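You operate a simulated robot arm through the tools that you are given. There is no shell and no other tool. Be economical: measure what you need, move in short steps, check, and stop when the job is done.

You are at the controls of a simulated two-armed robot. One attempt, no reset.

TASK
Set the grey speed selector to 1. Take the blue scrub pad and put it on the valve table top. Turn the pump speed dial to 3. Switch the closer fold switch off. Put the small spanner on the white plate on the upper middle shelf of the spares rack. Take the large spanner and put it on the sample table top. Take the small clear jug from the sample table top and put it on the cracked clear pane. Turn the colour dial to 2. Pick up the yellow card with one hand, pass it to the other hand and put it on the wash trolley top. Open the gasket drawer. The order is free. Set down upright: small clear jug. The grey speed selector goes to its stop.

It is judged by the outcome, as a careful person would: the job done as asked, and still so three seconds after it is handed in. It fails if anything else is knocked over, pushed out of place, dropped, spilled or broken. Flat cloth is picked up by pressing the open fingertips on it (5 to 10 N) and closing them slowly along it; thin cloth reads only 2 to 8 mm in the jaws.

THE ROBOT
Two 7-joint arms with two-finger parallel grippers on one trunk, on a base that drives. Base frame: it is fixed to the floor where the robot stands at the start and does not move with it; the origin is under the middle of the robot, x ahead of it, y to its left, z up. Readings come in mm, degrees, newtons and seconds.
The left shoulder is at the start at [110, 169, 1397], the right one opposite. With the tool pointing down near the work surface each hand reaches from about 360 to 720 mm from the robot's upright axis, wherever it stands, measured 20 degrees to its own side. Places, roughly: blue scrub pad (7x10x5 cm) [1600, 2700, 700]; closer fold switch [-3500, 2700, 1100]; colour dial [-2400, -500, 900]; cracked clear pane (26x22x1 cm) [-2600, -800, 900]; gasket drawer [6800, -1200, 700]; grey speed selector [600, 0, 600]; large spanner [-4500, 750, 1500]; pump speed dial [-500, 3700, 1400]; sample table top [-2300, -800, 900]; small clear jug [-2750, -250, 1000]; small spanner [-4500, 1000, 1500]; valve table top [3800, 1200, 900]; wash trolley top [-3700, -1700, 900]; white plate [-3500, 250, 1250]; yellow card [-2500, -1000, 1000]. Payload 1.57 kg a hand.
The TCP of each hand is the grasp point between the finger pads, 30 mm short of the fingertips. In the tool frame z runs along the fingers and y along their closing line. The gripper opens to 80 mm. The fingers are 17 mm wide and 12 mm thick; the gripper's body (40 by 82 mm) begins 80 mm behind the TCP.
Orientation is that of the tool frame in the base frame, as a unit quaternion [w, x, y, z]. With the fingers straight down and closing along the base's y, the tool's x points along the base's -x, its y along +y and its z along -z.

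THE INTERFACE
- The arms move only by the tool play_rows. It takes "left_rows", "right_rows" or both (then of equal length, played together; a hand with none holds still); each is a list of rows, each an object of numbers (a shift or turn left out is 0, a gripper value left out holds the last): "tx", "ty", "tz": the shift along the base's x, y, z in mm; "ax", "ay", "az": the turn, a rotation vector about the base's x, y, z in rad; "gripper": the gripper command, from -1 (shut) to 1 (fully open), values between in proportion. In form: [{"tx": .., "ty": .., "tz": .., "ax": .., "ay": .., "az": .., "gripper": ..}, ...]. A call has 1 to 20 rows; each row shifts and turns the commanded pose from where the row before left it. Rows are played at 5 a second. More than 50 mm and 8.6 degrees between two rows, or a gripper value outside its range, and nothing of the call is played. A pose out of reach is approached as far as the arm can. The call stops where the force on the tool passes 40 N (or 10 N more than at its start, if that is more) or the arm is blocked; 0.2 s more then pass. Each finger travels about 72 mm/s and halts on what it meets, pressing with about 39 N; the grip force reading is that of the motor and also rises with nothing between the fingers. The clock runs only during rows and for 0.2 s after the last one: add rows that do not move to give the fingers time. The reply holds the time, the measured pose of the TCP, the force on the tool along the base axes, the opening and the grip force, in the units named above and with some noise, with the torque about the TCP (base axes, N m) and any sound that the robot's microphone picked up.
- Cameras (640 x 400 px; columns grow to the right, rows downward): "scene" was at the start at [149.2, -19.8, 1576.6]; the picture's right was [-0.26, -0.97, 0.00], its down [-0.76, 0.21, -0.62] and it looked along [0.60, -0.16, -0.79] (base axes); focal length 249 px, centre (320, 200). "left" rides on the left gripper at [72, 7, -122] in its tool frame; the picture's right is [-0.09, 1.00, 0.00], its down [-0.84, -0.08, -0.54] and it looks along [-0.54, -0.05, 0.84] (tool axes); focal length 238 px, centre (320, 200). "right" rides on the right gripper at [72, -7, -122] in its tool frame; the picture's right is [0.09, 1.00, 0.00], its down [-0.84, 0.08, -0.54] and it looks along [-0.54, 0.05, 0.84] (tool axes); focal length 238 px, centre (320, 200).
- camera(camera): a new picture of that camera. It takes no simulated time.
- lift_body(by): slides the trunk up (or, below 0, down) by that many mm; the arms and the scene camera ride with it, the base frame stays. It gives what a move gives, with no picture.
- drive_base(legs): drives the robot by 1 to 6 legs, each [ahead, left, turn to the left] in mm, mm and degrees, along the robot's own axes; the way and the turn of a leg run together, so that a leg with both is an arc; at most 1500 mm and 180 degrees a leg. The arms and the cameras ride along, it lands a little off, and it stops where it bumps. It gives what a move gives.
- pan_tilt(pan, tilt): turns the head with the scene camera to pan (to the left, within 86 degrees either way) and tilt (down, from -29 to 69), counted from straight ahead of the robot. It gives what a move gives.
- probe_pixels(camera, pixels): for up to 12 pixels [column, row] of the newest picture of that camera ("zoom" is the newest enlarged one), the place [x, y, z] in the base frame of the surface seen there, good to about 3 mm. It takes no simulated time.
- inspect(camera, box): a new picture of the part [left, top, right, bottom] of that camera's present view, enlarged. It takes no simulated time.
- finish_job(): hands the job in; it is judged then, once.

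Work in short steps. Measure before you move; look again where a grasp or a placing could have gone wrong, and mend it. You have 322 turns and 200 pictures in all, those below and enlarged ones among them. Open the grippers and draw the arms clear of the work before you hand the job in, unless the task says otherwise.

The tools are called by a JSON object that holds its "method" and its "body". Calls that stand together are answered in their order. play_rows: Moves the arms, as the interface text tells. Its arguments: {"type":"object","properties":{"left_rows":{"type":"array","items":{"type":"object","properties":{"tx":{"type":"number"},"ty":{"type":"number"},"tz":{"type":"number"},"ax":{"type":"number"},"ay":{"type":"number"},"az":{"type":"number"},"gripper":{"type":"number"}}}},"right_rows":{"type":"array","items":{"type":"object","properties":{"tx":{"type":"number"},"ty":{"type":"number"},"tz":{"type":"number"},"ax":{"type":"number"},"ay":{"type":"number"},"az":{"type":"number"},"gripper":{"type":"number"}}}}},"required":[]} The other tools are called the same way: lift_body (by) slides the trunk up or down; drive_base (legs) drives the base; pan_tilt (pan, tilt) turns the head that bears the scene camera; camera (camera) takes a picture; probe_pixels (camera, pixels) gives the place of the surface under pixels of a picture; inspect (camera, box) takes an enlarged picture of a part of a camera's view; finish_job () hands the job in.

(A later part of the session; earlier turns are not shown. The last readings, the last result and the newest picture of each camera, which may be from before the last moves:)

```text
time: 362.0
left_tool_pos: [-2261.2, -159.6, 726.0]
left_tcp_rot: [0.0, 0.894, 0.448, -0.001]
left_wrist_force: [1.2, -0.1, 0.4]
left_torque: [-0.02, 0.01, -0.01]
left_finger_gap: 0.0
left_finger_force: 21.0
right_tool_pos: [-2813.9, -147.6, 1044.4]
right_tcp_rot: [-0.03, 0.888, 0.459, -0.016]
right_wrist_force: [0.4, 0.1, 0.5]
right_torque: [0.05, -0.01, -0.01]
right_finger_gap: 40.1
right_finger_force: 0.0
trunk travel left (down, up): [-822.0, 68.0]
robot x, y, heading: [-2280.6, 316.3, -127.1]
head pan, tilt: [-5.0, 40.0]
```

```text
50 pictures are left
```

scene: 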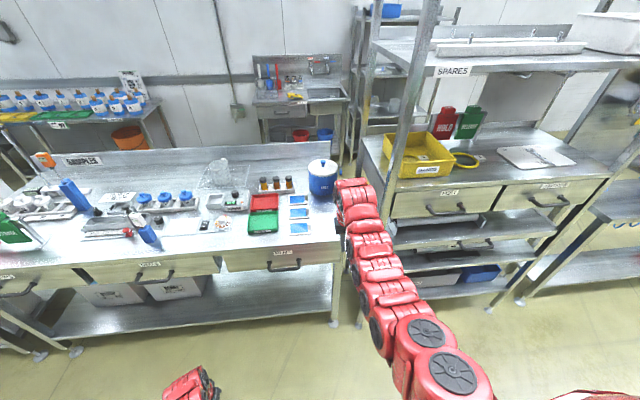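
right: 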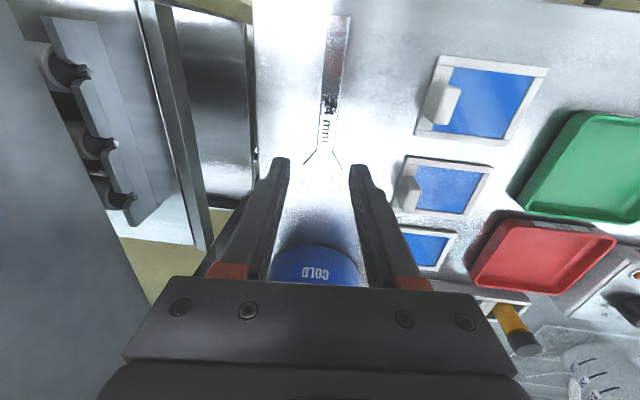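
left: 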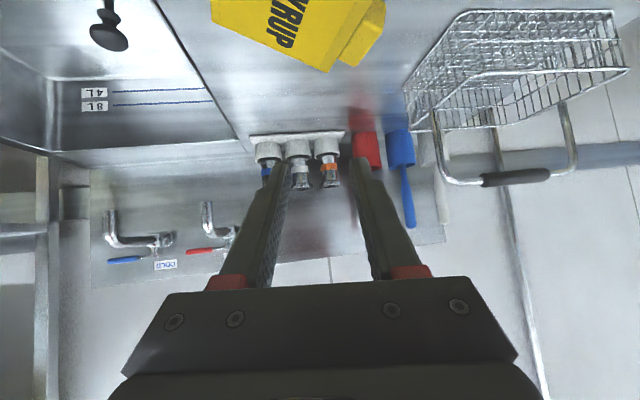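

The large spanner lies on the table top. Next the colour dial; I raise a bit and slide 460 mm left to bring the right hand over it.

{"method": "play_rows", "body": {"right_rows": [{"tz": 25}, {"tz": 15}, {}]}}

{"method": "drive_base", "body": {"legs": [[0, 465, 1]]}}

{"method": "camera", "body": {"camera": "right"}}

```text
time: 362.8
left_tool_pos: [-2258.8, -161.3, 725.3]
left_tcp_rot: [-0.001, 0.894, 0.448, -0.002]
left_wrist_force: [0.0, 0.0, -0.1]
left_torque: [0.01, 0.02, 0.01]
left_finger_gap: 0.0
left_finger_force: 21.2
right_tool_pos: [-2811.5, -148.1, 1083.7]
right_tcp_rot: [-0.031, 0.888, 0.459, -0.016]
right_wrist_force: [0.1, 0.3, 1.0]
right_torque: [0.02, 0.01, -0.01]
right_finger_gap: 39.9
right_finger_force: 0.1
trunk travel left (down, up): [-822.0, 68.0]
robot x, y, heading: [-2278.6, 318.4, -127.0]
head pan, tilt: [-5.0, 40.0]
```

```text
time: 365.6
left_tool_pos: [-1875.6, -436.1, 724.6]
left_tcp_rot: [0.0, 0.889, 0.457, -0.002]
left_wrist_force: [0.8, 0.0, -0.6]
left_torque: [0.04, -0.03, 0.0]
left_finger_gap: 0.2
left_finger_force: 21.9
right_tool_pos: [-2428.9, -434.4, 1083.9]
right_tcp_rot: [-0.03, 0.883, 0.468, -0.017]
right_wrist_force: [0.9, 0.2, 0.3]
right_torque: [-0.02, 0.0, -0.02]
right_finger_gap: 40.0
right_finger_force: 0.0
trunk travel left (down, up): [-822.0, 68.0]
robot x, y, heading: [-1905.2, 42.1, -126.0]
head pan, tilt: [-5.0, 40.0]
```

```text
49 pictures are left
```

right: 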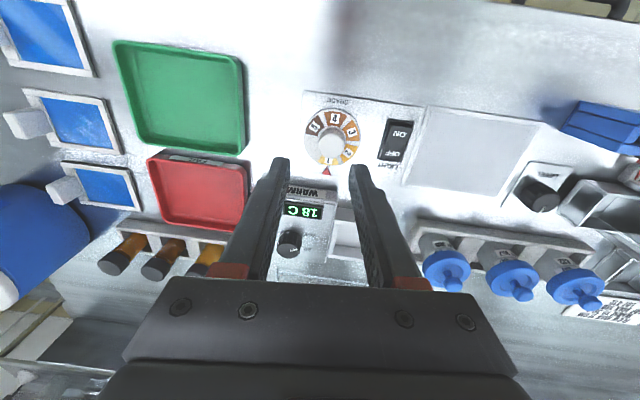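

The dial is at (332,138). I zoom in.

{"method": "inspect", "body": {"camera": "right", "box": [290, 85, 370, 185]}}

{"method": "probe_pixels", "body": {"camera": "right", "pixels": [[332, 138], [330, 145], [345, 118], [312, 120], [327, 172], [350, 150], [316, 145], [333, 128]]}}

```text
4.00 times, centred on (330, 135) of right
```

zoom: 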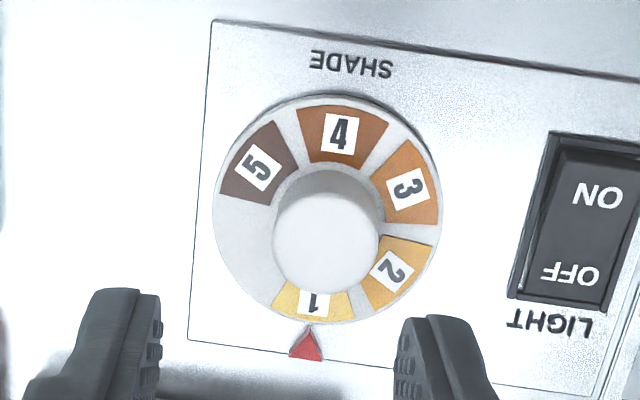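

```text
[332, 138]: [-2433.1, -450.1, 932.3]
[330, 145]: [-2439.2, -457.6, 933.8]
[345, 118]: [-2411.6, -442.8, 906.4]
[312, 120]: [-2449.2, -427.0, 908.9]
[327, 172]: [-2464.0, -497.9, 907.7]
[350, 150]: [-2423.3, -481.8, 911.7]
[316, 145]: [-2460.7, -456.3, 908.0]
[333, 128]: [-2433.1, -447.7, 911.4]
```

The ring of numbers turns under a fixed red pointer, now at 1; 2 needs about 60° clockwise from above. I'll pre-turn the wrist +30°, centre over the knob at about (-2436,-454).

{"method": "play_rows", "body": {"right_rows": [{"tx": -7, "ty": -20, "ax": -0.037, "ay": -0.058}, {"az": 0.13}, {"az": 0.13}, {"az": 0.13}, {"az": 0.13}, {"tz": -35}, {"tz": -35}, {"tz": -30}, {}]}}

{"method": "camera", "body": {"camera": "right"}}

```text
time: 367.6
left_tool_pos: [-1876.6, -436.1, 725.9]
left_tcp_rot: [0.0, 0.889, 0.457, -0.001]
left_wrist_force: [-0.9, 0.4, -0.2]
left_torque: [0.0, 0.02, -0.01]
left_finger_gap: 0.1
left_finger_force: 21.5
right_tool_pos: [-2433.4, -453.2, 985.9]
right_tcp_rot: [0.0, 0.734, 0.68, 0.0]
right_wrist_force: [0.5, 1.0, 0.6]
right_torque: [0.01, 0.05, 0.01]
right_finger_gap: 40.2
right_finger_force: 0.1
right hand out of reach, approached as far as the arm can: row 8
trunk travel left (down, up): [-822.0, 68.0]
robot x, y, heading: [-1904.6, 41.6, -125.8]
head pan, tilt: [-5.0, 40.0]
```

```text
47 pictures are left
```

right: 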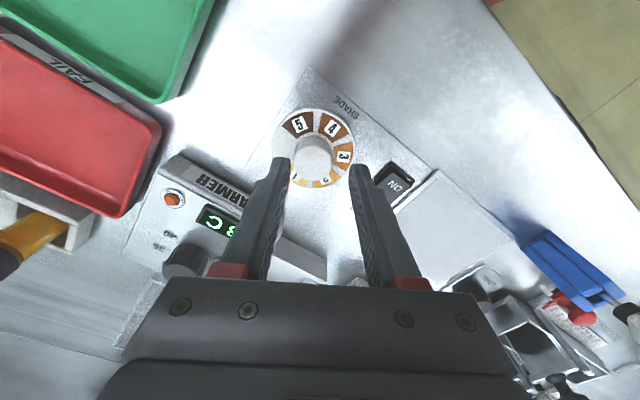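

Nearly centred; I correct by a few mm and lower 40 mm using the trunk.

{"method": "play_rows", "body": {"right_rows": [{"tx": -4.5, "ty": 3.4}, {}]}}

{"method": "lift_body", "body": {"by": -38}}

{"method": "camera", "body": {"camera": "right"}}

```text
time: 368.2
left_tool_pos: [-1876.8, -437.4, 724.8]
left_tcp_rot: [0.0, 0.889, 0.457, -0.001]
left_wrist_force: [-0.6, 0.1, 0.3]
left_torque: [0.05, -0.04, 0.0]
left_finger_gap: 0.0
left_finger_force: 21.1
right_tool_pos: [-2438.2, -450.7, 986.6]
right_tcp_rot: [0.0, 0.734, 0.68, 0.0]
right_wrist_force: [-0.3, 0.2, -0.6]
right_torque: [-0.01, 0.04, -0.03]
right_finger_gap: 40.2
right_finger_force: 0.1
trunk travel left (down, up): [-822.0, 68.0]
robot x, y, heading: [-1906.4, 41.5, -125.9]
head pan, tilt: [-5.0, 40.0]
```

```text
time: 369.0
left_tool_pos: [-1876.3, -436.6, 686.3]
left_tcp_rot: [-0.002, 0.889, 0.457, -0.001]
left_wrist_force: [-0.4, -0.4, -0.1]
left_torque: [0.01, -0.02, 0.01]
left_finger_gap: 0.2
left_finger_force: 21.4
right_tool_pos: [-2439.7, -449.2, 948.3]
right_tcp_rot: [0.001, 0.734, 0.679, 0.0]
right_wrist_force: [0.4, 0.0, -0.3]
right_torque: [0.02, 0.03, -0.02]
right_finger_gap: 40.1
right_finger_force: 0.0
trunk travel left (down, up): [-784.0, 106.0]
robot x, y, heading: [-1904.5, 44.4, -125.9]
head pan, tilt: [-5.0, 40.0]
```

```text
46 pictures are left
```

right: 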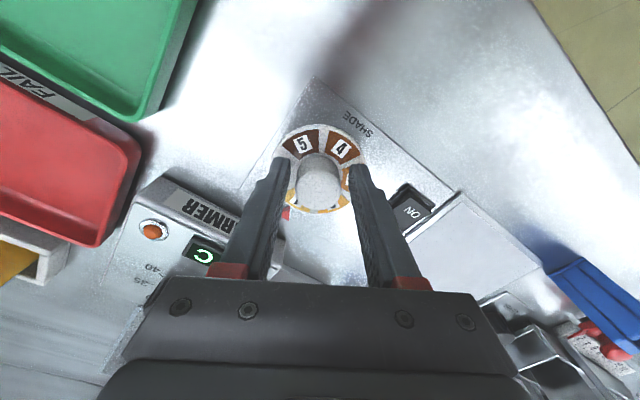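

The knob is centred. I close and turn clockwise in 8 small steps (60°).

{"method": "play_rows", "body": {"right_rows": [{"gripper": -0.5}, {"gripper": -1}, {}, {}]}}

{"method": "play_rows", "body": {"right_rows": [{"az": -0.131}, {"az": -0.131}, {"az": -0.131}, {"az": -0.131}, {"az": -0.131}, {"az": -0.131}, {"az": -0.131}, {"az": -0.131}, {}]}}

{"method": "inspect", "body": {"camera": "right", "box": [250, 90, 400, 250]}}

```text
time: 370.0
left_tool_pos: [-1876.1, -436.4, 688.1]
left_tcp_rot: [0.0, 0.889, 0.458, -0.001]
left_wrist_force: [-0.1, -0.3, -0.1]
left_torque: [-0.03, -0.01, -0.02]
left_finger_gap: 0.0
left_finger_force: 21.1
right_tool_pos: [-2439.6, -449.3, 948.3]
right_tcp_rot: [0.0, 0.734, 0.68, 0.0]
right_wrist_force: [-2.9, 1.8, 4.4]
right_torque: [0.47, 0.08, -0.02]
right_finger_gap: 30.9
right_finger_force: 39.2
trunk travel left (down, up): [-784.0, 106.0]
robot x, y, heading: [-1902.7, 41.0, -125.6]
head pan, tilt: [-5.0, 40.0]
```

```text
time: 372.1
left_tool_pos: [-1874.7, -435.3, 688.4]
left_tcp_rot: [0.0, 0.889, 0.459, -0.001]
left_wrist_force: [-0.5, -0.4, 1.0]
left_torque: [-0.04, -0.04, 0.03]
left_finger_gap: 0.1
left_finger_force: 21.5
right_tool_pos: [-2431.3, -454.9, 948.8]
right_tcp_rot: [0.006, 0.974, 0.225, 0.003]
right_wrist_force: [12.7, -6.5, 2.3]
right_torque: [0.24, 0.62, 0.12]
right_finger_gap: 30.8
right_finger_force: 40.1
trunk travel left (down, up): [-784.0, 106.0]
robot x, y, heading: [-1902.6, 42.3, -126.0]
head pan, tilt: [-5.0, 40.0]
stopped in row 9 (right hand): the force on the tool passed its limit at 41 N (the readings are from after the stop); the commanded pose is now the measured one
```

```text
2.50 times, centred on (325, 170) of right
```

zoom: 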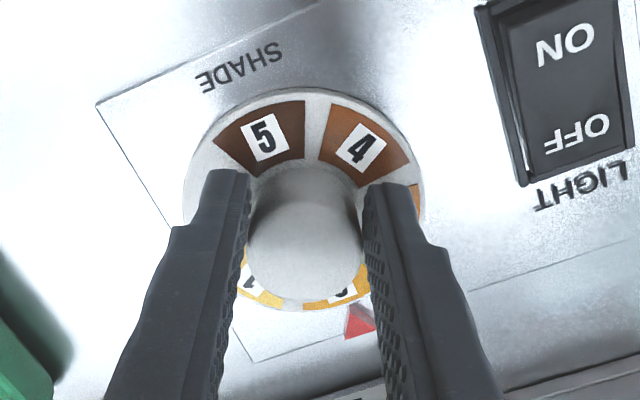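

Turned about 60°. I open, rise 40 mm by trunk and look at the pointer.

{"method": "play_rows", "body": {"right_rows": [{"gripper": 0}, {"gripper": 0.2}, {}]}}

{"method": "lift_body", "body": {"by": 60}}

{"method": "inspect", "body": {"camera": "right", "box": [260, 70, 400, 200]}}

```text
time: 372.9
left_tool_pos: [-1874.6, -436.9, 687.9]
left_tcp_rot: [-0.001, 0.889, 0.458, -0.001]
left_wrist_force: [0.0, -0.2, -0.2]
left_torque: [0.03, -0.01, -0.02]
left_finger_gap: 0.0
left_finger_force: 21.7
right_tool_pos: [-2432.9, -453.2, 947.4]
right_tcp_rot: [0.003, 0.975, 0.222, 0.002]
right_wrist_force: [-0.1, -0.6, -0.4]
right_torque: [0.01, 0.01, -0.03]
right_finger_gap: 48.2
right_finger_force: 0.0
trunk travel left (down, up): [-784.0, 106.0]
robot x, y, heading: [-1902.0, 41.7, -125.6]
head pan, tilt: [-5.0, 40.0]
```

```text
time: 373.9
left_tool_pos: [-1875.7, -436.9, 748.9]
left_tcp_rot: [0.0, 0.889, 0.457, -0.002]
left_wrist_force: [0.2, -0.6, -0.1]
left_torque: [0.0, 0.01, 0.01]
left_finger_gap: 0.1
left_finger_force: 20.9
right_tool_pos: [-2433.5, -452.8, 1007.8]
right_tcp_rot: [0.003, 0.975, 0.222, 0.002]
right_wrist_force: [-0.2, -0.4, -0.1]
right_torque: [0.02, -0.01, 0.03]
right_finger_gap: 48.0
right_finger_force: 0.0
trunk travel left (down, up): [-844.0, 46.0]
robot x, y, heading: [-1904.4, 41.6, -125.8]
head pan, tilt: [-5.0, 40.0]
```

```text
3.08 times, centred on (330, 135) of right
```

zoom: 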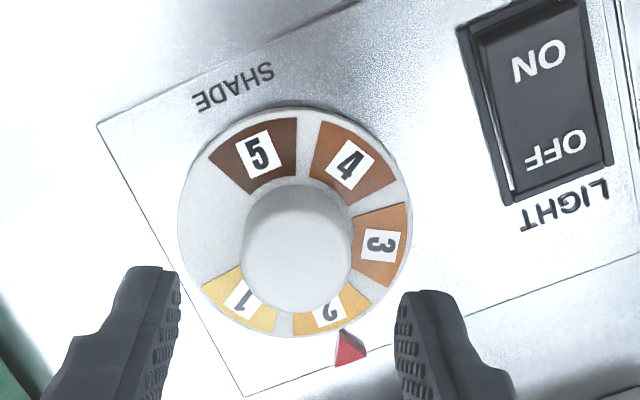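

The dial is at 2. I restore the wrist yaw, back away, and drive west along the aisle, then turn to look at the machines opposite (fold switch near (-3500,2700)).

{"method": "play_rows", "body": {"right_rows": [{"tz": 20, "az": 0.13}, {"tz": 20, "az": 0.13}, {"tz": 20, "az": 0.13}, {"az": 0.13}, {}]}}

{"method": "drive_base", "body": {"legs": [[-320, 0, 0], [0, -1250, 0], [0, -1150, 0], [0, 0, -90]]}}

{"method": "pan_tilt", "body": {"pan": -60, "tilt": 20}}

{"method": "camera", "body": {"camera": "scene"}}

```text
time: 375.1
left_tool_pos: [-1875.5, -436.5, 747.4]
left_tcp_rot: [0.0, 0.889, 0.458, 0.0]
left_wrist_force: [0.6, 0.0, 0.1]
left_torque: [0.01, -0.01, 0.02]
left_finger_gap: 0.0
left_finger_force: 21.3
right_tool_pos: [-2433.5, -454.1, 1067.2]
right_tcp_rot: [0.003, 0.885, 0.466, 0.002]
right_wrist_force: [0.0, -0.5, -0.4]
right_torque: [-0.01, 0.0, -0.01]
right_finger_gap: 48.2
right_finger_force: 0.1
trunk travel left (down, up): [-844.0, 46.0]
robot x, y, heading: [-1901.3, 40.7, -125.8]
head pan, tilt: [-5.0, 40.0]
```

```text
time: 392.7
left_tool_pos: [-4177.6, 1707.4, 747.5]
left_tcp_rot: [-0.001, 0.947, -0.32, -0.001]
left_wrist_force: [0.1, 0.3, 0.2]
left_torque: [0.01, -0.02, -0.01]
left_finger_gap: 0.0
left_finger_force: 21.7
right_tool_pos: [-4175.8, 2266.5, 1067.5]
right_tcp_rot: [0.004, 0.95, -0.312, 0.0]
right_wrist_force: [0.7, 0.2, -0.5]
right_torque: [0.02, -0.01, -0.02]
right_finger_gap: 48.0
right_finger_force: 0.0
trunk travel left (down, up): [-844.0, 46.0]
robot x, y, heading: [-3696.0, 1719.0, 142.6]
head pan, tilt: [-5.0, 40.0]
```

```text
time: 394.0
left_tool_pos: [-4177.7, 1708.5, 747.3]
left_tcp_rot: [-0.001, 0.947, -0.321, -0.001]
left_wrist_force: [0.8, 0.6, 0.2]
left_torque: [-0.01, 0.03, 0.02]
left_finger_gap: 0.0
left_finger_force: 21.2
right_tool_pos: [-4176.1, 2266.8, 1068.3]
right_tcp_rot: [0.004, 0.95, -0.312, -0.001]
right_wrist_force: [-1.1, -0.6, -0.1]
right_torque: [0.01, 0.03, 0.0]
right_finger_gap: 48.0
right_finger_force: 0.0
trunk travel left (down, up): [-844.0, 46.0]
robot x, y, heading: [-3698.3, 1721.1, 142.1]
head pan, tilt: [-60.0, 20.0]
```

```text
43 pictures are left
```

scene: 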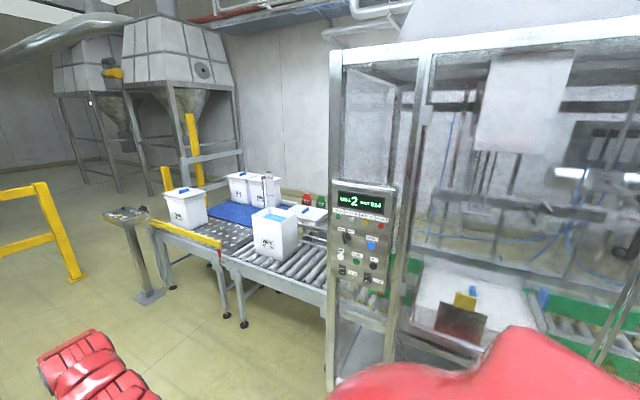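

A control panel at (362,245) on the closer machine; I zoom in.

{"method": "inspect", "body": {"camera": "scene", "box": [325, 175, 405, 315]}}

{"method": "probe_pixels", "body": {"camera": "scene", "pixels": [[340, 200], [385, 205], [338, 285], [382, 295], [362, 240], [345, 272], [367, 278], [370, 262], [330, 340], [240, 325]]}}

```text
2.86 times, centred on (365, 245) of scene
```

zoom: 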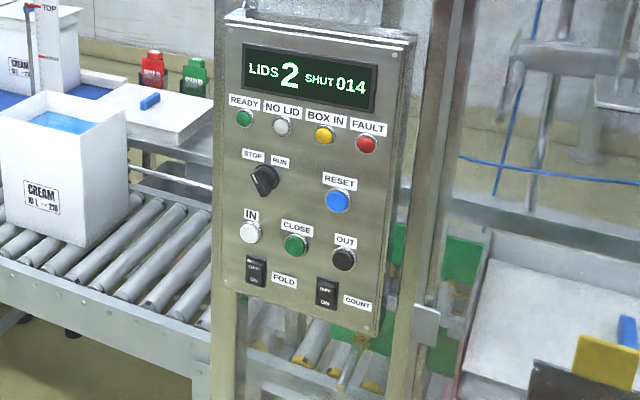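

```text
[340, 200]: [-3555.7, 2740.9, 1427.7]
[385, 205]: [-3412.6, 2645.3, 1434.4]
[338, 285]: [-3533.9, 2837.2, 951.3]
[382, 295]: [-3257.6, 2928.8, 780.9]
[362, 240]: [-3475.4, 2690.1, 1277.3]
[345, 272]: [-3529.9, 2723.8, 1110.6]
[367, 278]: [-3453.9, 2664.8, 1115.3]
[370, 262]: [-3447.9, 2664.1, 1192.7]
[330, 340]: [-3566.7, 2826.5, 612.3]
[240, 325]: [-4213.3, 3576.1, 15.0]
```

The FOLD rocker (OFF top, ON bottom) is at about (-3530,2724,1110) on a panel facing heading -124°. I turn to face it (heading 56°) and look closer.

{"method": "drive_base", "body": {"legs": [[0, 0, -86]]}}

{"method": "pan_tilt", "body": {"pan": 20, "tilt": 25}}

{"method": "camera", "body": {"camera": "scene"}}

```text
time: 398.1
left_tool_pos: [-3738.7, 2198.2, 747.1]
left_tcp_rot: [0.002, -0.47, 0.883, 0.0]
left_wrist_force: [0.1, -0.7, -0.3]
left_torque: [0.01, 0.01, -0.01]
left_finger_gap: 0.0
left_finger_force: 21.1
right_tool_pos: [-3182.0, 2229.7, 1068.0]
right_tcp_rot: [-0.003, -0.477, 0.879, 0.003]
right_wrist_force: [0.3, -0.1, -1.0]
right_torque: [0.0, -0.03, 0.0]
right_finger_gap: 48.2
right_finger_force: 0.0
trunk travel left (down, up): [-844.0, 46.0]
robot x, y, heading: [-3696.6, 1724.3, 55.7]
head pan, tilt: [-60.0, 20.0]
```

```text
time: 399.6
left_tool_pos: [-3739.2, 2198.7, 748.2]
left_tcp_rot: [0.002, -0.47, 0.883, -0.001]
left_wrist_force: [1.0, 0.3, -0.2]
left_torque: [0.01, -0.03, 0.02]
left_finger_gap: 0.0
left_finger_force: 21.0
right_tool_pos: [-3181.9, 2229.9, 1068.9]
right_tcp_rot: [-0.003, -0.477, 0.879, 0.002]
right_wrist_force: [1.1, -0.1, -0.6]
right_torque: [-0.02, -0.05, 0.02]
right_finger_gap: 48.2
right_finger_force: 0.1
trunk travel left (down, up): [-844.0, 46.0]
robot x, y, heading: [-3698.1, 1725.2, 55.6]
head pan, tilt: [20.0, 25.0]
```

```text
41 pictures are left
```

scene: 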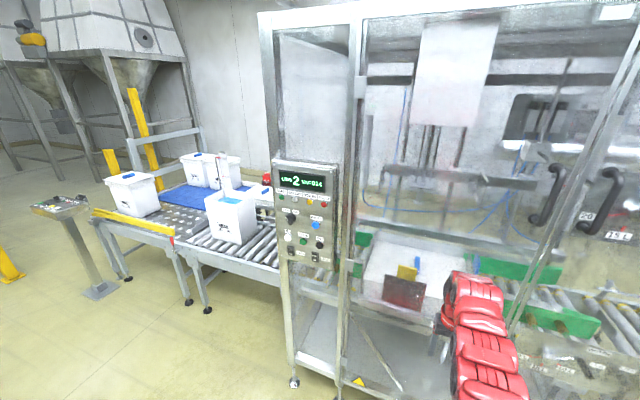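

I pitch the right tool to horizontal (closed fingers) at z≈1115 for pressing.

{"method": "play_rows", "body": {"right_rows": [{"gripper": -1, "tz": 4, "ax": 0.118, "ay": -0.0806}, {"tz": 4, "ax": 0.118, "ay": -0.0806}, {"tz": 4, "ax": 0.118, "ay": -0.0806}, {"tz": 4, "ax": 0.118, "ay": -0.0806}, {"tz": 4, "ax": 0.118, "ay": -0.0806}, {"tz": 4, "ax": 0.118, "ay": -0.0806}, {"tz": 4, "ax": 0.118, "ay": -0.0806}, {"tz": 4, "ax": 0.118, "ay": -0.0806}, {"tz": 4, "ax": 0.118, "ay": -0.0806}, {"tz": 4, "ax": 0.118, "ay": -0.0806}, {"tz": 4, "ax": 0.118, "ay": -0.0806}, {}]}}

{"method": "drive_base", "body": {"legs": [[0, 555, 0], [120, 0, 0]]}}

{"method": "camera", "body": {"camera": "right"}}

```text
time: 402.2
left_tool_pos: [-3738.8, 2198.2, 748.0]
left_tcp_rot: [0.001, -0.469, 0.883, 0.0]
left_wrist_force: [0.3, 0.4, -0.5]
left_torque: [0.01, 0.01, 0.04]
left_finger_gap: 0.0
left_finger_force: 21.7
right_tool_pos: [-3181.6, 2229.9, 1111.8]
right_tcp_rot: [0.628, -0.338, 0.621, 0.325]
right_wrist_force: [0.6, 0.2, 0.0]
right_torque: [0.01, 0.03, 0.0]
right_finger_gap: 0.0
right_finger_force: 21.4
trunk travel left (down, up): [-844.0, 46.0]
robot x, y, heading: [-3699.8, 1724.5, 55.9]
head pan, tilt: [20.0, 25.0]
```

```text
time: 406.1
left_tool_pos: [-4133.2, 2596.6, 747.2]
left_tcp_rot: [0.001, -0.475, 0.88, -0.001]
left_wrist_force: [0.0, 0.3, 0.0]
left_torque: [0.0, 0.01, -0.01]
left_finger_gap: 0.0
left_finger_force: 21.6
right_tool_pos: [-3576.4, 2635.6, 1111.3]
right_tcp_rot: [0.625, -0.343, 0.618, 0.33]
right_wrist_force: [-0.8, 0.1, 0.0]
right_torque: [-0.03, 0.0, 0.03]
right_finger_gap: 0.0
right_finger_force: 20.9
trunk travel left (down, up): [-844.0, 46.0]
robot x, y, heading: [-4087.2, 2116.6, 56.3]
head pan, tilt: [20.0, 25.0]
```

```text
40 pictures are left
```

right: 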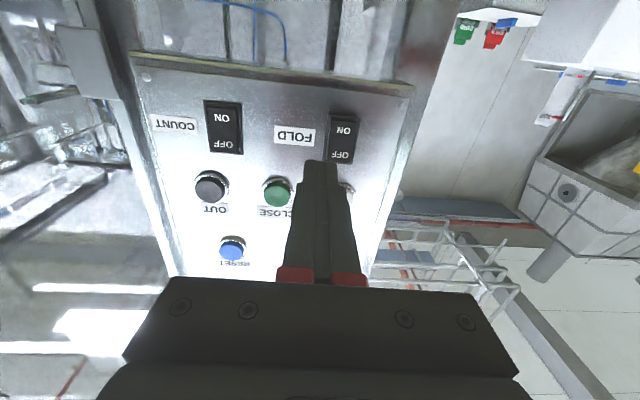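

The FOLD rocker is at (342,138). I zoom to see its state and probe it.

{"method": "inspect", "body": {"camera": "right", "box": [190, 90, 370, 180]}}

{"method": "probe_pixels", "body": {"camera": "right", "pixels": [[344, 125], [341, 152], [342, 138], [300, 160], [310, 110], [225, 120], [226, 146]]}}

```text
3.56 times, centred on (280, 135) of right
```

zoom: 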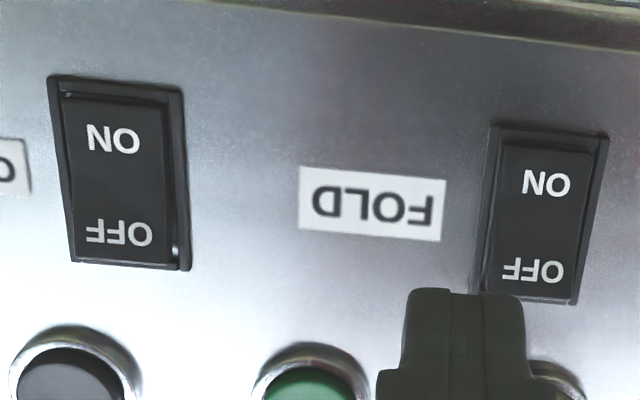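

```text
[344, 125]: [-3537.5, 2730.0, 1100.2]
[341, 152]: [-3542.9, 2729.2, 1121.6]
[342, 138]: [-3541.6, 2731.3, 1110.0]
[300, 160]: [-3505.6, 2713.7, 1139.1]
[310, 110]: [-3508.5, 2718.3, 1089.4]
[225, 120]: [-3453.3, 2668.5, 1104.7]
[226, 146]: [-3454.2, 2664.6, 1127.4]
```

I shift 23 mm left and 12 mm up to face the OFF half, then approach.

{"method": "play_rows", "body": {"right_rows": [{"tx": -9.5, "ty": 6.3, "tz": 7}, {"tx": -9.5, "ty": 6.3, "tz": 7}, {"tx": 10, "ty": 15.4}, {"tx": 10, "ty": 15.4}, {"tx": 8, "ty": 12.3}, {}]}}

{"method": "camera", "body": {"camera": "right"}}

```text
time: 407.5
left_tool_pos: [-4132.8, 2597.5, 748.0]
left_tcp_rot: [0.002, -0.475, 0.88, 0.0]
left_wrist_force: [0.0, 0.4, 0.1]
left_torque: [-0.01, 0.0, -0.03]
left_finger_gap: 0.1
left_finger_force: 21.2
right_tool_pos: [-3567.9, 2691.2, 1126.7]
right_tcp_rot: [0.626, -0.344, 0.618, 0.329]
right_wrist_force: [0.7, -0.1, -0.2]
right_torque: [0.01, 0.01, 0.02]
right_finger_gap: 0.2
right_finger_force: 21.4
trunk travel left (down, up): [-844.0, 46.0]
robot x, y, heading: [-4085.5, 2124.1, 56.2]
head pan, tilt: [20.0, 25.0]
```

```text
38 pictures are left
```

right: 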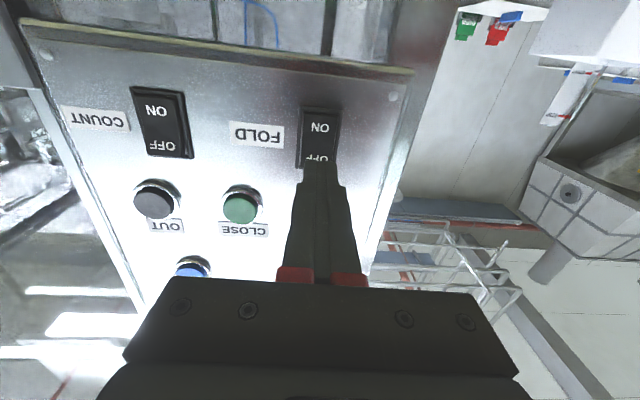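

Lined up with the OFF half. I lower 3 mm and press forward in small steps.

{"method": "play_rows", "body": {"right_rows": [{"tx": 4.5, "ty": 7, "tz": -3}, {"tx": 2, "ty": 3}, {"tx": 1, "ty": 1.7}, {"tx": 1, "ty": 1.7}, {"tx": 1, "ty": 1.7}, {}]}}

```text
time: 408.9
left_tool_pos: [-4134.2, 2597.3, 747.5]
left_tcp_rot: [0.001, -0.475, 0.88, 0.0]
left_wrist_force: [-0.1, 0.1, 0.0]
left_torque: [0.01, 0.01, 0.02]
left_finger_gap: 0.3
left_finger_force: 20.9
right_tool_pos: [-3558.8, 2705.6, 1124.2]
right_tcp_rot: [0.626, -0.343, 0.618, 0.329]
right_wrist_force: [-0.2, -1.8, 3.0]
right_torque: [0.02, -0.03, -0.01]
right_finger_gap: 0.0
right_finger_force: 21.5
trunk travel left (down, up): [-844.0, 46.0]
robot x, y, heading: [-4086.9, 2119.7, 56.2]
head pan, tilt: [20.0, 25.0]
```

Light contact. I press a few more millimetres.

{"method": "play_rows", "body": {"right_rows": [{"tx": 1, "ty": 1.7}, {"tx": 1, "ty": 1.7}, {"tx": 1, "ty": 1.7}, {}]}}

{"method": "play_rows", "body": {"right_rows": [{"tx": 1, "ty": 1.7}, {"tx": 1, "ty": 1.7}, {}]}}

```text
time: 409.9
left_tool_pos: [-4135.1, 2593.9, 750.2]
left_tcp_rot: [0.003, -0.474, 0.881, -0.001]
left_wrist_force: [-0.3, 0.5, -0.9]
left_torque: [0.03, -0.01, 0.0]
left_finger_gap: 0.0
left_finger_force: 21.4
right_tool_pos: [-3557.5, 2705.8, 1122.9]
right_tcp_rot: [0.626, -0.342, 0.619, 0.329]
right_wrist_force: [-14.6, -22.9, 5.0]
right_torque: [-0.09, 0.07, -0.25]
right_finger_gap: 0.2
right_finger_force: 21.4
trunk travel left (down, up): [-844.0, 46.0]
robot x, y, heading: [-4086.4, 2121.0, 56.2]
head pan, tilt: [20.0, 25.0]
stopped in row 4 (right hand): the force on the tool passed its limit at 41 N (the readings are from after the stop); the commanded pose is now the measured one
```

```text
time: 410.4
left_tool_pos: [-4134.9, 2592.1, 749.4]
left_tcp_rot: [0.004, -0.474, 0.88, 0.0]
left_wrist_force: [-0.3, 0.7, 0.1]
left_torque: [-0.01, 0.0, -0.01]
left_finger_gap: 0.0
left_finger_force: 21.3
right_tool_pos: [-3557.5, 2705.2, 1123.5]
right_tcp_rot: [0.625, -0.344, 0.618, 0.33]
right_wrist_force: [-17.0, -27.4, 8.7]
right_torque: [0.03, 0.0, -0.23]
right_finger_gap: 0.0
right_finger_force: 21.7
trunk travel left (down, up): [-844.0, 46.0]
robot x, y, heading: [-4086.4, 2118.0, 56.3]
head pan, tilt: [20.0, 25.0]
stopped in row 2 (right hand): the force on the tool passed its limit at 42 N (the readings are from after the stop); the commanded pose is now the measured one
```

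I pressed with ~40 N; I back off 40 mm and check the rocker's state.

{"method": "play_rows", "body": {"right_rows": [{"tx": -8, "ty": -12.5}, {"tx": -8, "ty": -12.5}, {"tx": -8, "ty": -12.5}, {}]}}

{"method": "inspect", "body": {"camera": "right", "box": [130, 60, 390, 200]}}

```text
time: 411.4
left_tool_pos: [-4133.6, 2596.5, 748.6]
left_tcp_rot: [0.002, -0.475, 0.88, 0.0]
left_wrist_force: [0.4, 0.4, 0.2]
left_torque: [-0.01, -0.03, 0.0]
left_finger_gap: 0.1
left_finger_force: 21.2
right_tool_pos: [-3578.3, 2674.5, 1118.8]
right_tcp_rot: [0.623, -0.345, 0.621, 0.328]
right_wrist_force: [-0.1, 0.5, 0.6]
right_torque: [-0.04, -0.04, 0.01]
right_finger_gap: 0.1
right_finger_force: 21.4
trunk travel left (down, up): [-844.0, 46.0]
robot x, y, heading: [-4086.1, 2119.3, 56.4]
head pan, tilt: [20.0, 25.0]
```

```text
2.46 times, centred on (260, 130) of right
```

zoom: 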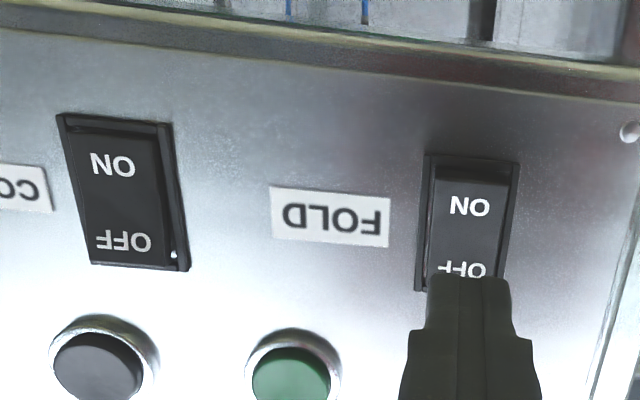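

The rocker has flipped to OFF. Now I need a route to the pump dial north of the line; I look left/north.

{"method": "drive_base", "body": {"legs": [[-250, 0, 0]]}}

{"method": "pan_tilt", "body": {"pan": 55, "tilt": 15}}

{"method": "camera", "body": {"camera": "scene"}}

{"method": "probe_pixels", "body": {"camera": "scene", "pixels": [[320, 330], [250, 300], [150, 280], [400, 300], [480, 290], [520, 330], [60, 330], [350, 250], [450, 250], [560, 260]]}}

```text
time: 413.2
left_tool_pos: [-4268.9, 2391.6, 747.5]
left_tcp_rot: [0.002, -0.474, 0.88, -0.001]
left_wrist_force: [-0.1, -0.1, 0.7]
left_torque: [0.01, -0.02, 0.0]
left_finger_gap: 0.1
left_finger_force: 21.2
right_tool_pos: [-3712.3, 2471.3, 1119.1]
right_tcp_rot: [0.622, -0.345, 0.621, 0.327]
right_wrist_force: [-0.5, -0.8, -0.4]
right_torque: [-0.02, -0.03, 0.02]
right_finger_gap: 0.0
right_finger_force: 21.2
trunk travel left (down, up): [-844.0, 46.0]
robot x, y, heading: [-4222.2, 1915.4, 56.3]
head pan, tilt: [20.0, 25.0]
```

```text
time: 414.2
left_tool_pos: [-4268.6, 2391.6, 747.8]
left_tcp_rot: [0.001, -0.475, 0.88, 0.0]
left_wrist_force: [0.1, -0.7, -0.1]
left_torque: [-0.01, 0.0, 0.0]
left_finger_gap: 0.0
left_finger_force: 21.7
right_tool_pos: [-3712.7, 2469.7, 1119.9]
right_tcp_rot: [0.623, -0.344, 0.622, 0.327]
right_wrist_force: [-0.7, 0.6, -0.8]
right_torque: [-0.01, 0.01, -0.02]
right_finger_gap: 0.0
right_finger_force: 21.5
trunk travel left (down, up): [-844.0, 46.0]
robot x, y, heading: [-4220.7, 1914.8, 56.4]
head pan, tilt: [55.0, 15.0]
```

```text
36 pictures are left
```

scene: 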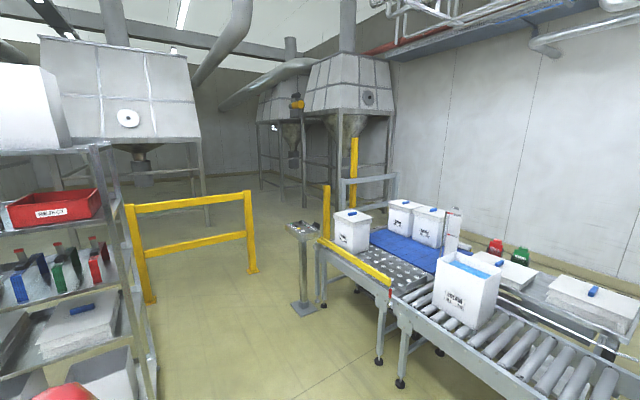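

```text
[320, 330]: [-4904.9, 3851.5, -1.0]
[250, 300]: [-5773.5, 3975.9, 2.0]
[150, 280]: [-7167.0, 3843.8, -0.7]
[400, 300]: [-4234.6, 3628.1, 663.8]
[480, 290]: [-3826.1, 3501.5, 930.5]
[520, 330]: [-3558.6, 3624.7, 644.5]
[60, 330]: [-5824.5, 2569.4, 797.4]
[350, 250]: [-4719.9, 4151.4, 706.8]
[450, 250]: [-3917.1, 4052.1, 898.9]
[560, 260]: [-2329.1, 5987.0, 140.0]
```

The north side is blocked here by the conveyor and silo guards; the east way round seems open. I turn to face east along the aisle and drive in two stages, checking the pose.

{"method": "drive_base", "body": {"legs": [[0, 0, -92], [750, -200, 0], [1400, 0, 0], [1400, 0, 0]]}}

```text
time: 435.8
left_tool_pos: [-849.2, -230.3, 747.7]
left_tcp_rot: [0.001, 0.277, 0.961, -0.002]
left_wrist_force: [0.0, -0.1, -0.5]
left_torque: [-0.03, 0.01, -0.01]
left_finger_gap: 0.1
left_finger_force: 20.9
right_tool_pos: [-760.0, -785.2, 1119.3]
right_tcp_rot: [0.674, 0.189, 0.685, -0.202]
right_wrist_force: [0.1, 0.3, 0.1]
right_torque: [0.0, -0.02, -0.02]
right_finger_gap: 0.0
right_finger_force: 21.4
trunk travel left (down, up): [-844.0, 46.0]
robot x, y, heading: [-1323.9, -287.8, -32.4]
head pan, tilt: [55.0, 15.0]
```

On course. I correct heading and continue through the gap past the side conveyor.

{"method": "drive_base", "body": {"legs": [[0, 0, -3.6], [1200, -130, 0], [1200, 0, 0]]}}

{"method": "pan_tilt", "body": {"pan": 40, "tilt": 15}}

{"method": "camera", "body": {"camera": "scene"}}

```text
time: 448.2
left_tool_pos: [1037.7, -1837.5, 746.3]
left_tcp_rot: [0.001, 0.318, 0.948, -0.001]
left_wrist_force: [1.1, -0.4, -0.5]
left_torque: [0.02, -0.01, 0.0]
left_finger_gap: 0.0
left_finger_force: 21.1
right_tool_pos: [1079.2, -2397.0, 1119.2]
right_tcp_rot: [0.665, 0.217, 0.676, -0.23]
right_wrist_force: [-0.4, 0.3, 0.2]
right_torque: [-0.03, 0.02, 0.01]
right_finger_gap: 0.0
right_finger_force: 21.1
trunk travel left (down, up): [-844.0, 46.0]
robot x, y, heading: [559.0, -1852.4, -37.4]
head pan, tilt: [55.0, 15.0]
```

```text
time: 449.0
left_tool_pos: [1038.1, -1838.6, 746.5]
left_tcp_rot: [0.0, 0.318, 0.948, -0.002]
left_wrist_force: [-0.5, -0.4, -0.8]
left_torque: [0.04, 0.0, 0.0]
left_finger_gap: 0.0
left_finger_force: 21.9
right_tool_pos: [1079.5, -2398.1, 1119.8]
right_tcp_rot: [0.665, 0.219, 0.676, -0.23]
right_wrist_force: [0.2, 0.2, 0.0]
right_torque: [0.0, 0.02, -0.01]
right_finger_gap: 0.0
right_finger_force: 21.1
trunk travel left (down, up): [-844.0, 46.0]
robot x, y, heading: [559.3, -1850.4, -37.3]
head pan, tilt: [40.0, 15.0]
```

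```text
35 pictures are left
```

scene: 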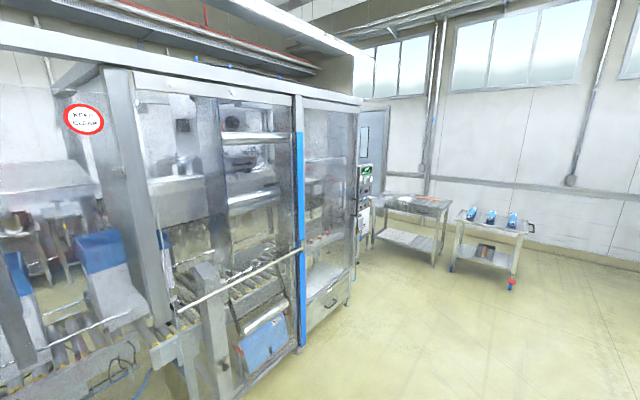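

I see the machine's east end at (350,290) and a table beyond. I probe the passage.

{"method": "probe_pixels", "body": {"camera": "scene", "pixels": [[350, 300], [300, 352], [375, 248], [362, 262], [435, 265], [455, 272], [400, 300], [362, 200], [440, 215], [368, 215]]}}

{"method": "inspect", "body": {"camera": "scene", "box": [330, 130, 460, 290]}}

```text
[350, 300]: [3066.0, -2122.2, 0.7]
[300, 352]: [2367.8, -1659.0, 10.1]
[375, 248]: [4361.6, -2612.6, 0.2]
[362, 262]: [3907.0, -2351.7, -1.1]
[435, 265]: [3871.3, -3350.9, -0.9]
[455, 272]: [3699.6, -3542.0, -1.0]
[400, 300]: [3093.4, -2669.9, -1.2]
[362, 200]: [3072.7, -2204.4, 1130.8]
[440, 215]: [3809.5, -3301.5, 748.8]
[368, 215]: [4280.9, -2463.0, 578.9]
```

```text
2.50 times, centred on (395, 210) of scene
```

zoom: 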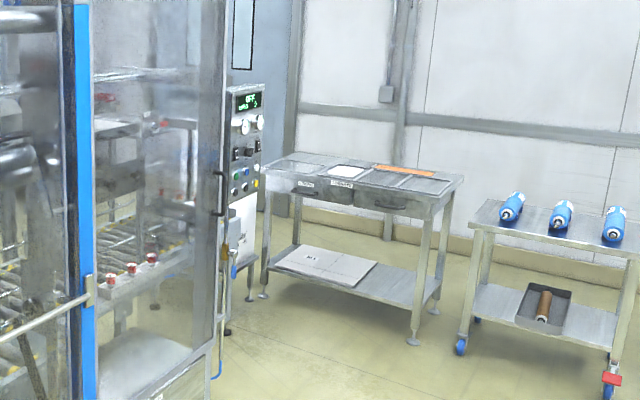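

The passage between machine end and tables is ~1.3 m wide. I drive ahead, turn to heading 54° and slide right to line up with it.

{"method": "drive_base", "body": {"legs": [[700, 0, 0], [0, 0, 91], [0, -1100, 0], [0, -1000, 0]]}}

{"method": "pan_tilt", "body": {"pan": 0, "tilt": 20}}

{"method": "camera", "body": {"camera": "scene"}}

```text
time: 467.0
left_tool_pos: [2828.2, -3039.4, 748.2]
left_tcp_rot: [0.001, -0.461, 0.887, 0.0]
left_wrist_force: [-0.7, -0.9, 0.5]
left_torque: [-0.02, 0.0, -0.01]
left_finger_gap: 0.0
left_finger_force: 21.4
right_tool_pos: [3385.7, -2978.6, 1119.1]
right_tcp_rot: [0.627, -0.335, 0.626, 0.319]
right_wrist_force: [0.3, 0.3, 0.6]
right_torque: [-0.01, -0.04, -0.01]
right_finger_gap: 0.0
right_finger_force: 20.7
trunk travel left (down, up): [-844.0, 46.0]
robot x, y, heading: [2859.2, -3518.5, 54.6]
head pan, tilt: [40.0, 15.0]
```

```text
time: 468.0
left_tool_pos: [2828.5, -3038.6, 748.5]
left_tcp_rot: [0.001, -0.462, 0.887, 0.0]
left_wrist_force: [-0.7, 0.6, 0.3]
left_torque: [0.02, 0.0, 0.0]
left_finger_gap: 0.0
left_finger_force: 21.8
right_tool_pos: [3384.6, -2977.6, 1119.6]
right_tcp_rot: [0.627, -0.335, 0.626, 0.319]
right_wrist_force: [0.2, 0.1, -0.8]
right_torque: [0.0, 0.05, 0.02]
right_finger_gap: 0.1
right_finger_force: 21.5
trunk travel left (down, up): [-844.0, 46.0]
robot x, y, heading: [2860.3, -3517.4, 54.7]
head pan, tilt: [0.0, 20.0]
```

```text
33 pictures are left
```

scene: 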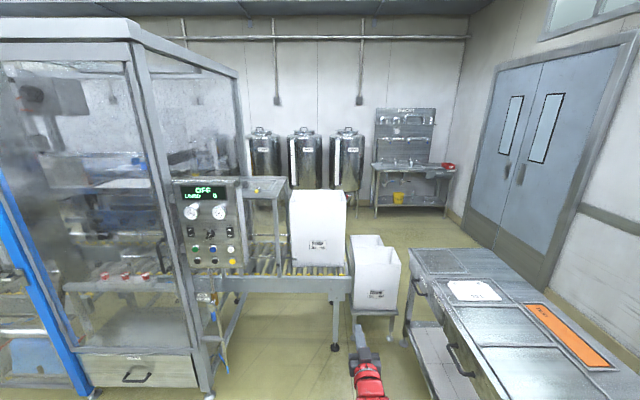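

A conveyor with a box and a bin stand seem to fill the passage. I probe the gaps.

{"method": "probe_pixels", "body": {"camera": "scene", "pixels": [[335, 347], [345, 275], [352, 330], [393, 340], [375, 300], [398, 262], [408, 345], [410, 252], [430, 330], [205, 392], [350, 180], [408, 170]]}}

```text
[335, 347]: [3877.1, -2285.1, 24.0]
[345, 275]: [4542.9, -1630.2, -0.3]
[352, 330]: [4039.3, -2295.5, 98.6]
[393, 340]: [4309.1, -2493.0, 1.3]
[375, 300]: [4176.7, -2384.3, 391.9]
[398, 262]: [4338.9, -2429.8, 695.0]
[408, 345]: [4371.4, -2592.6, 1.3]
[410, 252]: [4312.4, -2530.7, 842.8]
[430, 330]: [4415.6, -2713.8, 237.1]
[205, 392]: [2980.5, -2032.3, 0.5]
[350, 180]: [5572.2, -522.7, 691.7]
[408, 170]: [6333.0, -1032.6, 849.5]
```

The direct passage is blocked. I probe whether one can go between the tables and the east wall.

{"method": "probe_pixels", "body": {"camera": "scene", "pixels": [[476, 247], [480, 252], [530, 275], [600, 335], [545, 290], [470, 235], [620, 370], [575, 310], [600, 270], [460, 225]]}}

{"method": "pan_tilt", "body": {"pan": -65, "tilt": 20}}

{"method": "camera", "body": {"camera": "scene"}}

```text
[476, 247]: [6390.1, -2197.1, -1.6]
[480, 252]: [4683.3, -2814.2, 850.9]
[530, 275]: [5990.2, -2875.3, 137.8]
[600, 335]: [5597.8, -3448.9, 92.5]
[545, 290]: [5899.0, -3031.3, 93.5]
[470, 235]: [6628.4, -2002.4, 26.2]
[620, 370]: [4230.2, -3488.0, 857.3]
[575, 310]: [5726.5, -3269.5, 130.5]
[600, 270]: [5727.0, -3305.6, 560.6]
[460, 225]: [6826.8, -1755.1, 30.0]
```

```text
time: 469.4
left_tool_pos: [2828.3, -3038.6, 747.5]
left_tcp_rot: [0.001, -0.461, 0.888, -0.001]
left_wrist_force: [-0.3, 0.0, 0.2]
left_torque: [-0.02, -0.04, 0.0]
left_finger_gap: 0.1
left_finger_force: 21.3
right_tool_pos: [3385.4, -2977.2, 1119.7]
right_tcp_rot: [0.627, -0.335, 0.626, 0.319]
right_wrist_force: [-0.2, 0.3, -0.1]
right_torque: [0.02, 0.02, 0.01]
right_finger_gap: 0.1
right_finger_force: 21.4
trunk travel left (down, up): [-844.0, 46.0]
robot x, y, heading: [2860.8, -3520.1, 54.7]
head pan, tilt: [-65.0, 20.0]
```

```text
32 pictures are left
```

scene: 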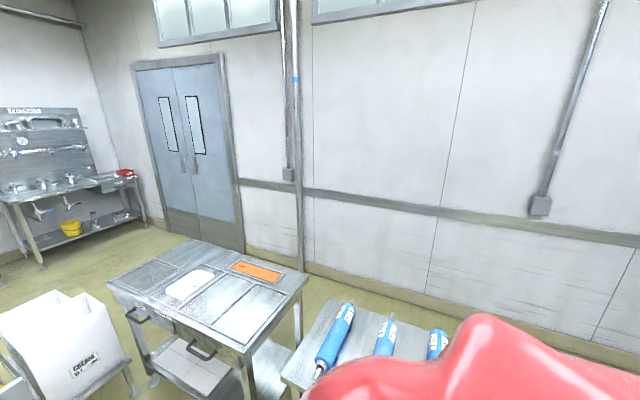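

There is ~1.1 m between the tables' backs and the wall. I go around the south end of the trolley: back, right; then check the pose before going north.

{"method": "drive_base", "body": {"legs": [[-800, 0, -0.7], [0, -820, 0], [0, -800, 0]]}}

{"method": "pan_tilt", "body": {"pan": 0, "tilt": 25}}

{"method": "camera", "body": {"camera": "scene"}}

```text
time: 481.6
left_tool_pos: [3702.7, -4629.2, 746.1]
left_tcp_rot: [0.002, -0.468, 0.884, 0.0]
left_wrist_force: [0.8, -0.3, -0.7]
left_torque: [-0.02, 0.0, 0.02]
left_finger_gap: 0.0
left_finger_force: 21.2
right_tool_pos: [4258.0, -4557.0, 1120.1]
right_tcp_rot: [0.625, -0.341, 0.624, 0.324]
right_wrist_force: [0.0, 0.0, 0.4]
right_torque: [-0.01, -0.04, 0.01]
right_finger_gap: 0.1
right_finger_force: 20.9
trunk travel left (down, up): [-844.0, 46.0]
robot x, y, heading: [3742.0, -5108.6, 55.6]
head pan, tilt: [-65.0, 20.0]
```

```text
time: 483.0
left_tool_pos: [3702.6, -4628.2, 747.2]
left_tcp_rot: [0.001, -0.469, 0.883, 0.0]
left_wrist_force: [-0.6, 0.0, -0.7]
left_torque: [0.01, -0.02, 0.01]
left_finger_gap: 0.0
left_finger_force: 21.1
right_tool_pos: [4258.5, -4559.4, 1118.8]
right_tcp_rot: [0.625, -0.341, 0.623, 0.324]
right_wrist_force: [-0.8, -0.1, 0.4]
right_torque: [0.0, -0.06, -0.03]
right_finger_gap: 0.0
right_finger_force: 21.0
trunk travel left (down, up): [-844.0, 46.0]
robot x, y, heading: [3742.7, -5104.9, 55.7]
head pan, tilt: [0.0, 25.0]
```

```text
31 pictures are left
```

scene: 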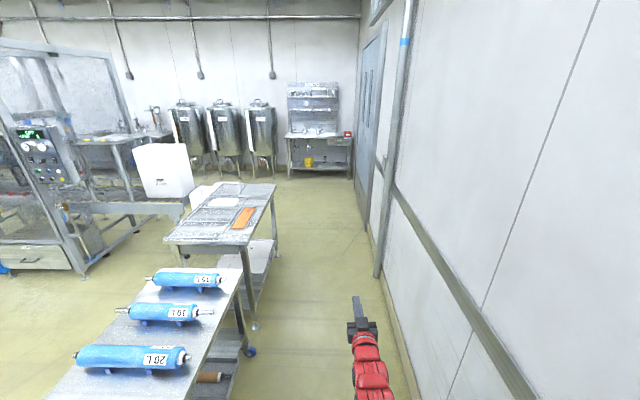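

The lane is clear and I'm centred. I drive 3 m north along it.

{"method": "drive_base", "body": {"legs": [[1000, 0, 0], [1000, 0, 0], [1000, 0, 0]]}}

```text
time: 497.7
left_tool_pos: [5503.9, -2225.5, 747.6]
left_tcp_rot: [0.001, -0.451, 0.893, 0.0]
left_wrist_force: [0.0, -0.6, 0.2]
left_torque: [0.01, -0.01, -0.01]
left_finger_gap: 0.3
left_finger_force: 21.3
right_tool_pos: [6064.6, -2177.2, 1119.7]
right_tcp_rot: [0.631, -0.327, 0.631, 0.311]
right_wrist_force: [1.2, 0.0, -0.8]
right_torque: [0.01, -0.02, -0.01]
right_finger_gap: 0.4
right_finger_force: 21.4
trunk travel left (down, up): [-844.0, 46.0]
robot x, y, heading: [5524.2, -2703.6, 53.1]
head pan, tilt: [0.0, 25.0]
```

I go 850 mm further and look at the bench with the gasket drawer.

{"method": "drive_base", "body": {"legs": [[850, 0, 2]]}}

{"method": "pan_tilt", "body": {"pan": -5, "tilt": 30}}

{"method": "camera", "body": {"camera": "scene"}}

```text
time: 502.2
left_tool_pos: [5985.2, -1535.5, 747.7]
left_tcp_rot: [0.001, -0.466, 0.885, 0.0]
left_wrist_force: [0.4, 0.5, -0.8]
left_torque: [0.0, 0.0, 0.0]
left_finger_gap: 0.0
left_finger_force: 22.2
right_tool_pos: [6544.1, -1468.9, 1119.8]
right_tcp_rot: [0.626, -0.337, 0.625, 0.321]
right_wrist_force: [-0.1, -0.7, -0.1]
right_torque: [-0.03, 0.0, -0.03]
right_finger_gap: 0.0
right_finger_force: 21.7
trunk travel left (down, up): [-844.0, 46.0]
robot x, y, heading: [6020.0, -2012.3, 55.3]
head pan, tilt: [0.0, 25.0]
```

```text
time: 502.9
left_tool_pos: [5985.4, -1536.5, 746.9]
left_tcp_rot: [0.002, -0.465, 0.885, -0.001]
left_wrist_force: [0.4, -0.7, 0.2]
left_torque: [0.01, 0.03, 0.02]
left_finger_gap: 0.0
left_finger_force: 21.7
right_tool_pos: [6542.8, -1469.5, 1119.4]
right_tcp_rot: [0.626, -0.337, 0.625, 0.321]
right_wrist_force: [-1.2, -0.2, -0.3]
right_torque: [0.06, -0.03, 0.0]
right_finger_gap: 0.1
right_finger_force: 21.1
trunk travel left (down, up): [-844.0, 46.0]
robot x, y, heading: [6021.8, -2016.8, 55.1]
head pan, tilt: [-5.0, 30.0]
```

```text
30 pictures are left
```

scene: 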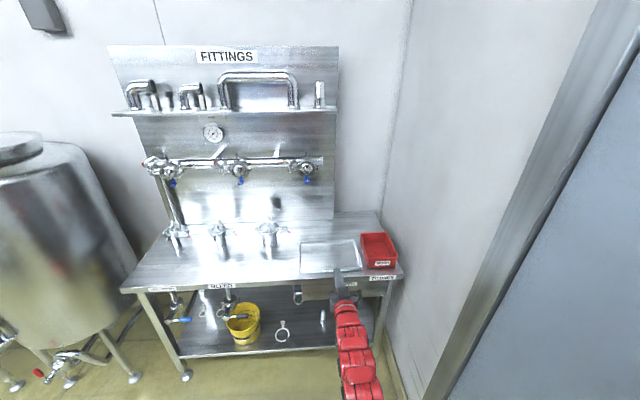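

I zoom on the drawer region under the right end of the bench.

{"method": "inspect", "body": {"camera": "scene", "box": [270, 220, 420, 350]}}

{"method": "probe_pixels", "body": {"camera": "scene", "pixels": [[315, 291], [297, 295], [384, 279], [320, 283], [325, 320], [375, 300], [345, 270], [300, 300]]}}

```text
3.08 times, centred on (345, 285) of scene
```

zoom: 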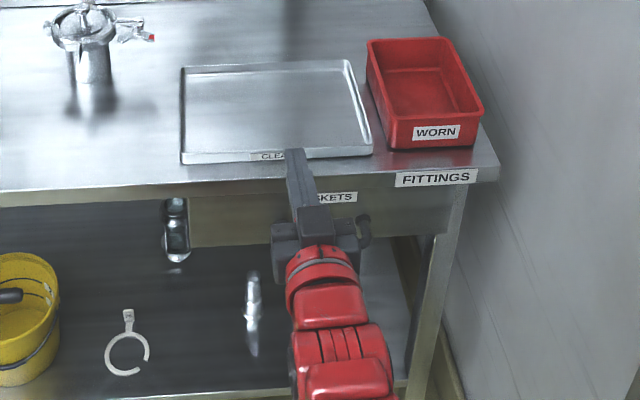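

```text
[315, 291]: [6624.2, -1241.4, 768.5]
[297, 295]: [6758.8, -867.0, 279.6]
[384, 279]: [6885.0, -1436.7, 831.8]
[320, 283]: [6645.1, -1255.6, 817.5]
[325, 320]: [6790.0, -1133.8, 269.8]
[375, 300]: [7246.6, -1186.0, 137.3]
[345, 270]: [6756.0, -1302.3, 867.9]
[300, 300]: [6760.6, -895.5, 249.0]
```

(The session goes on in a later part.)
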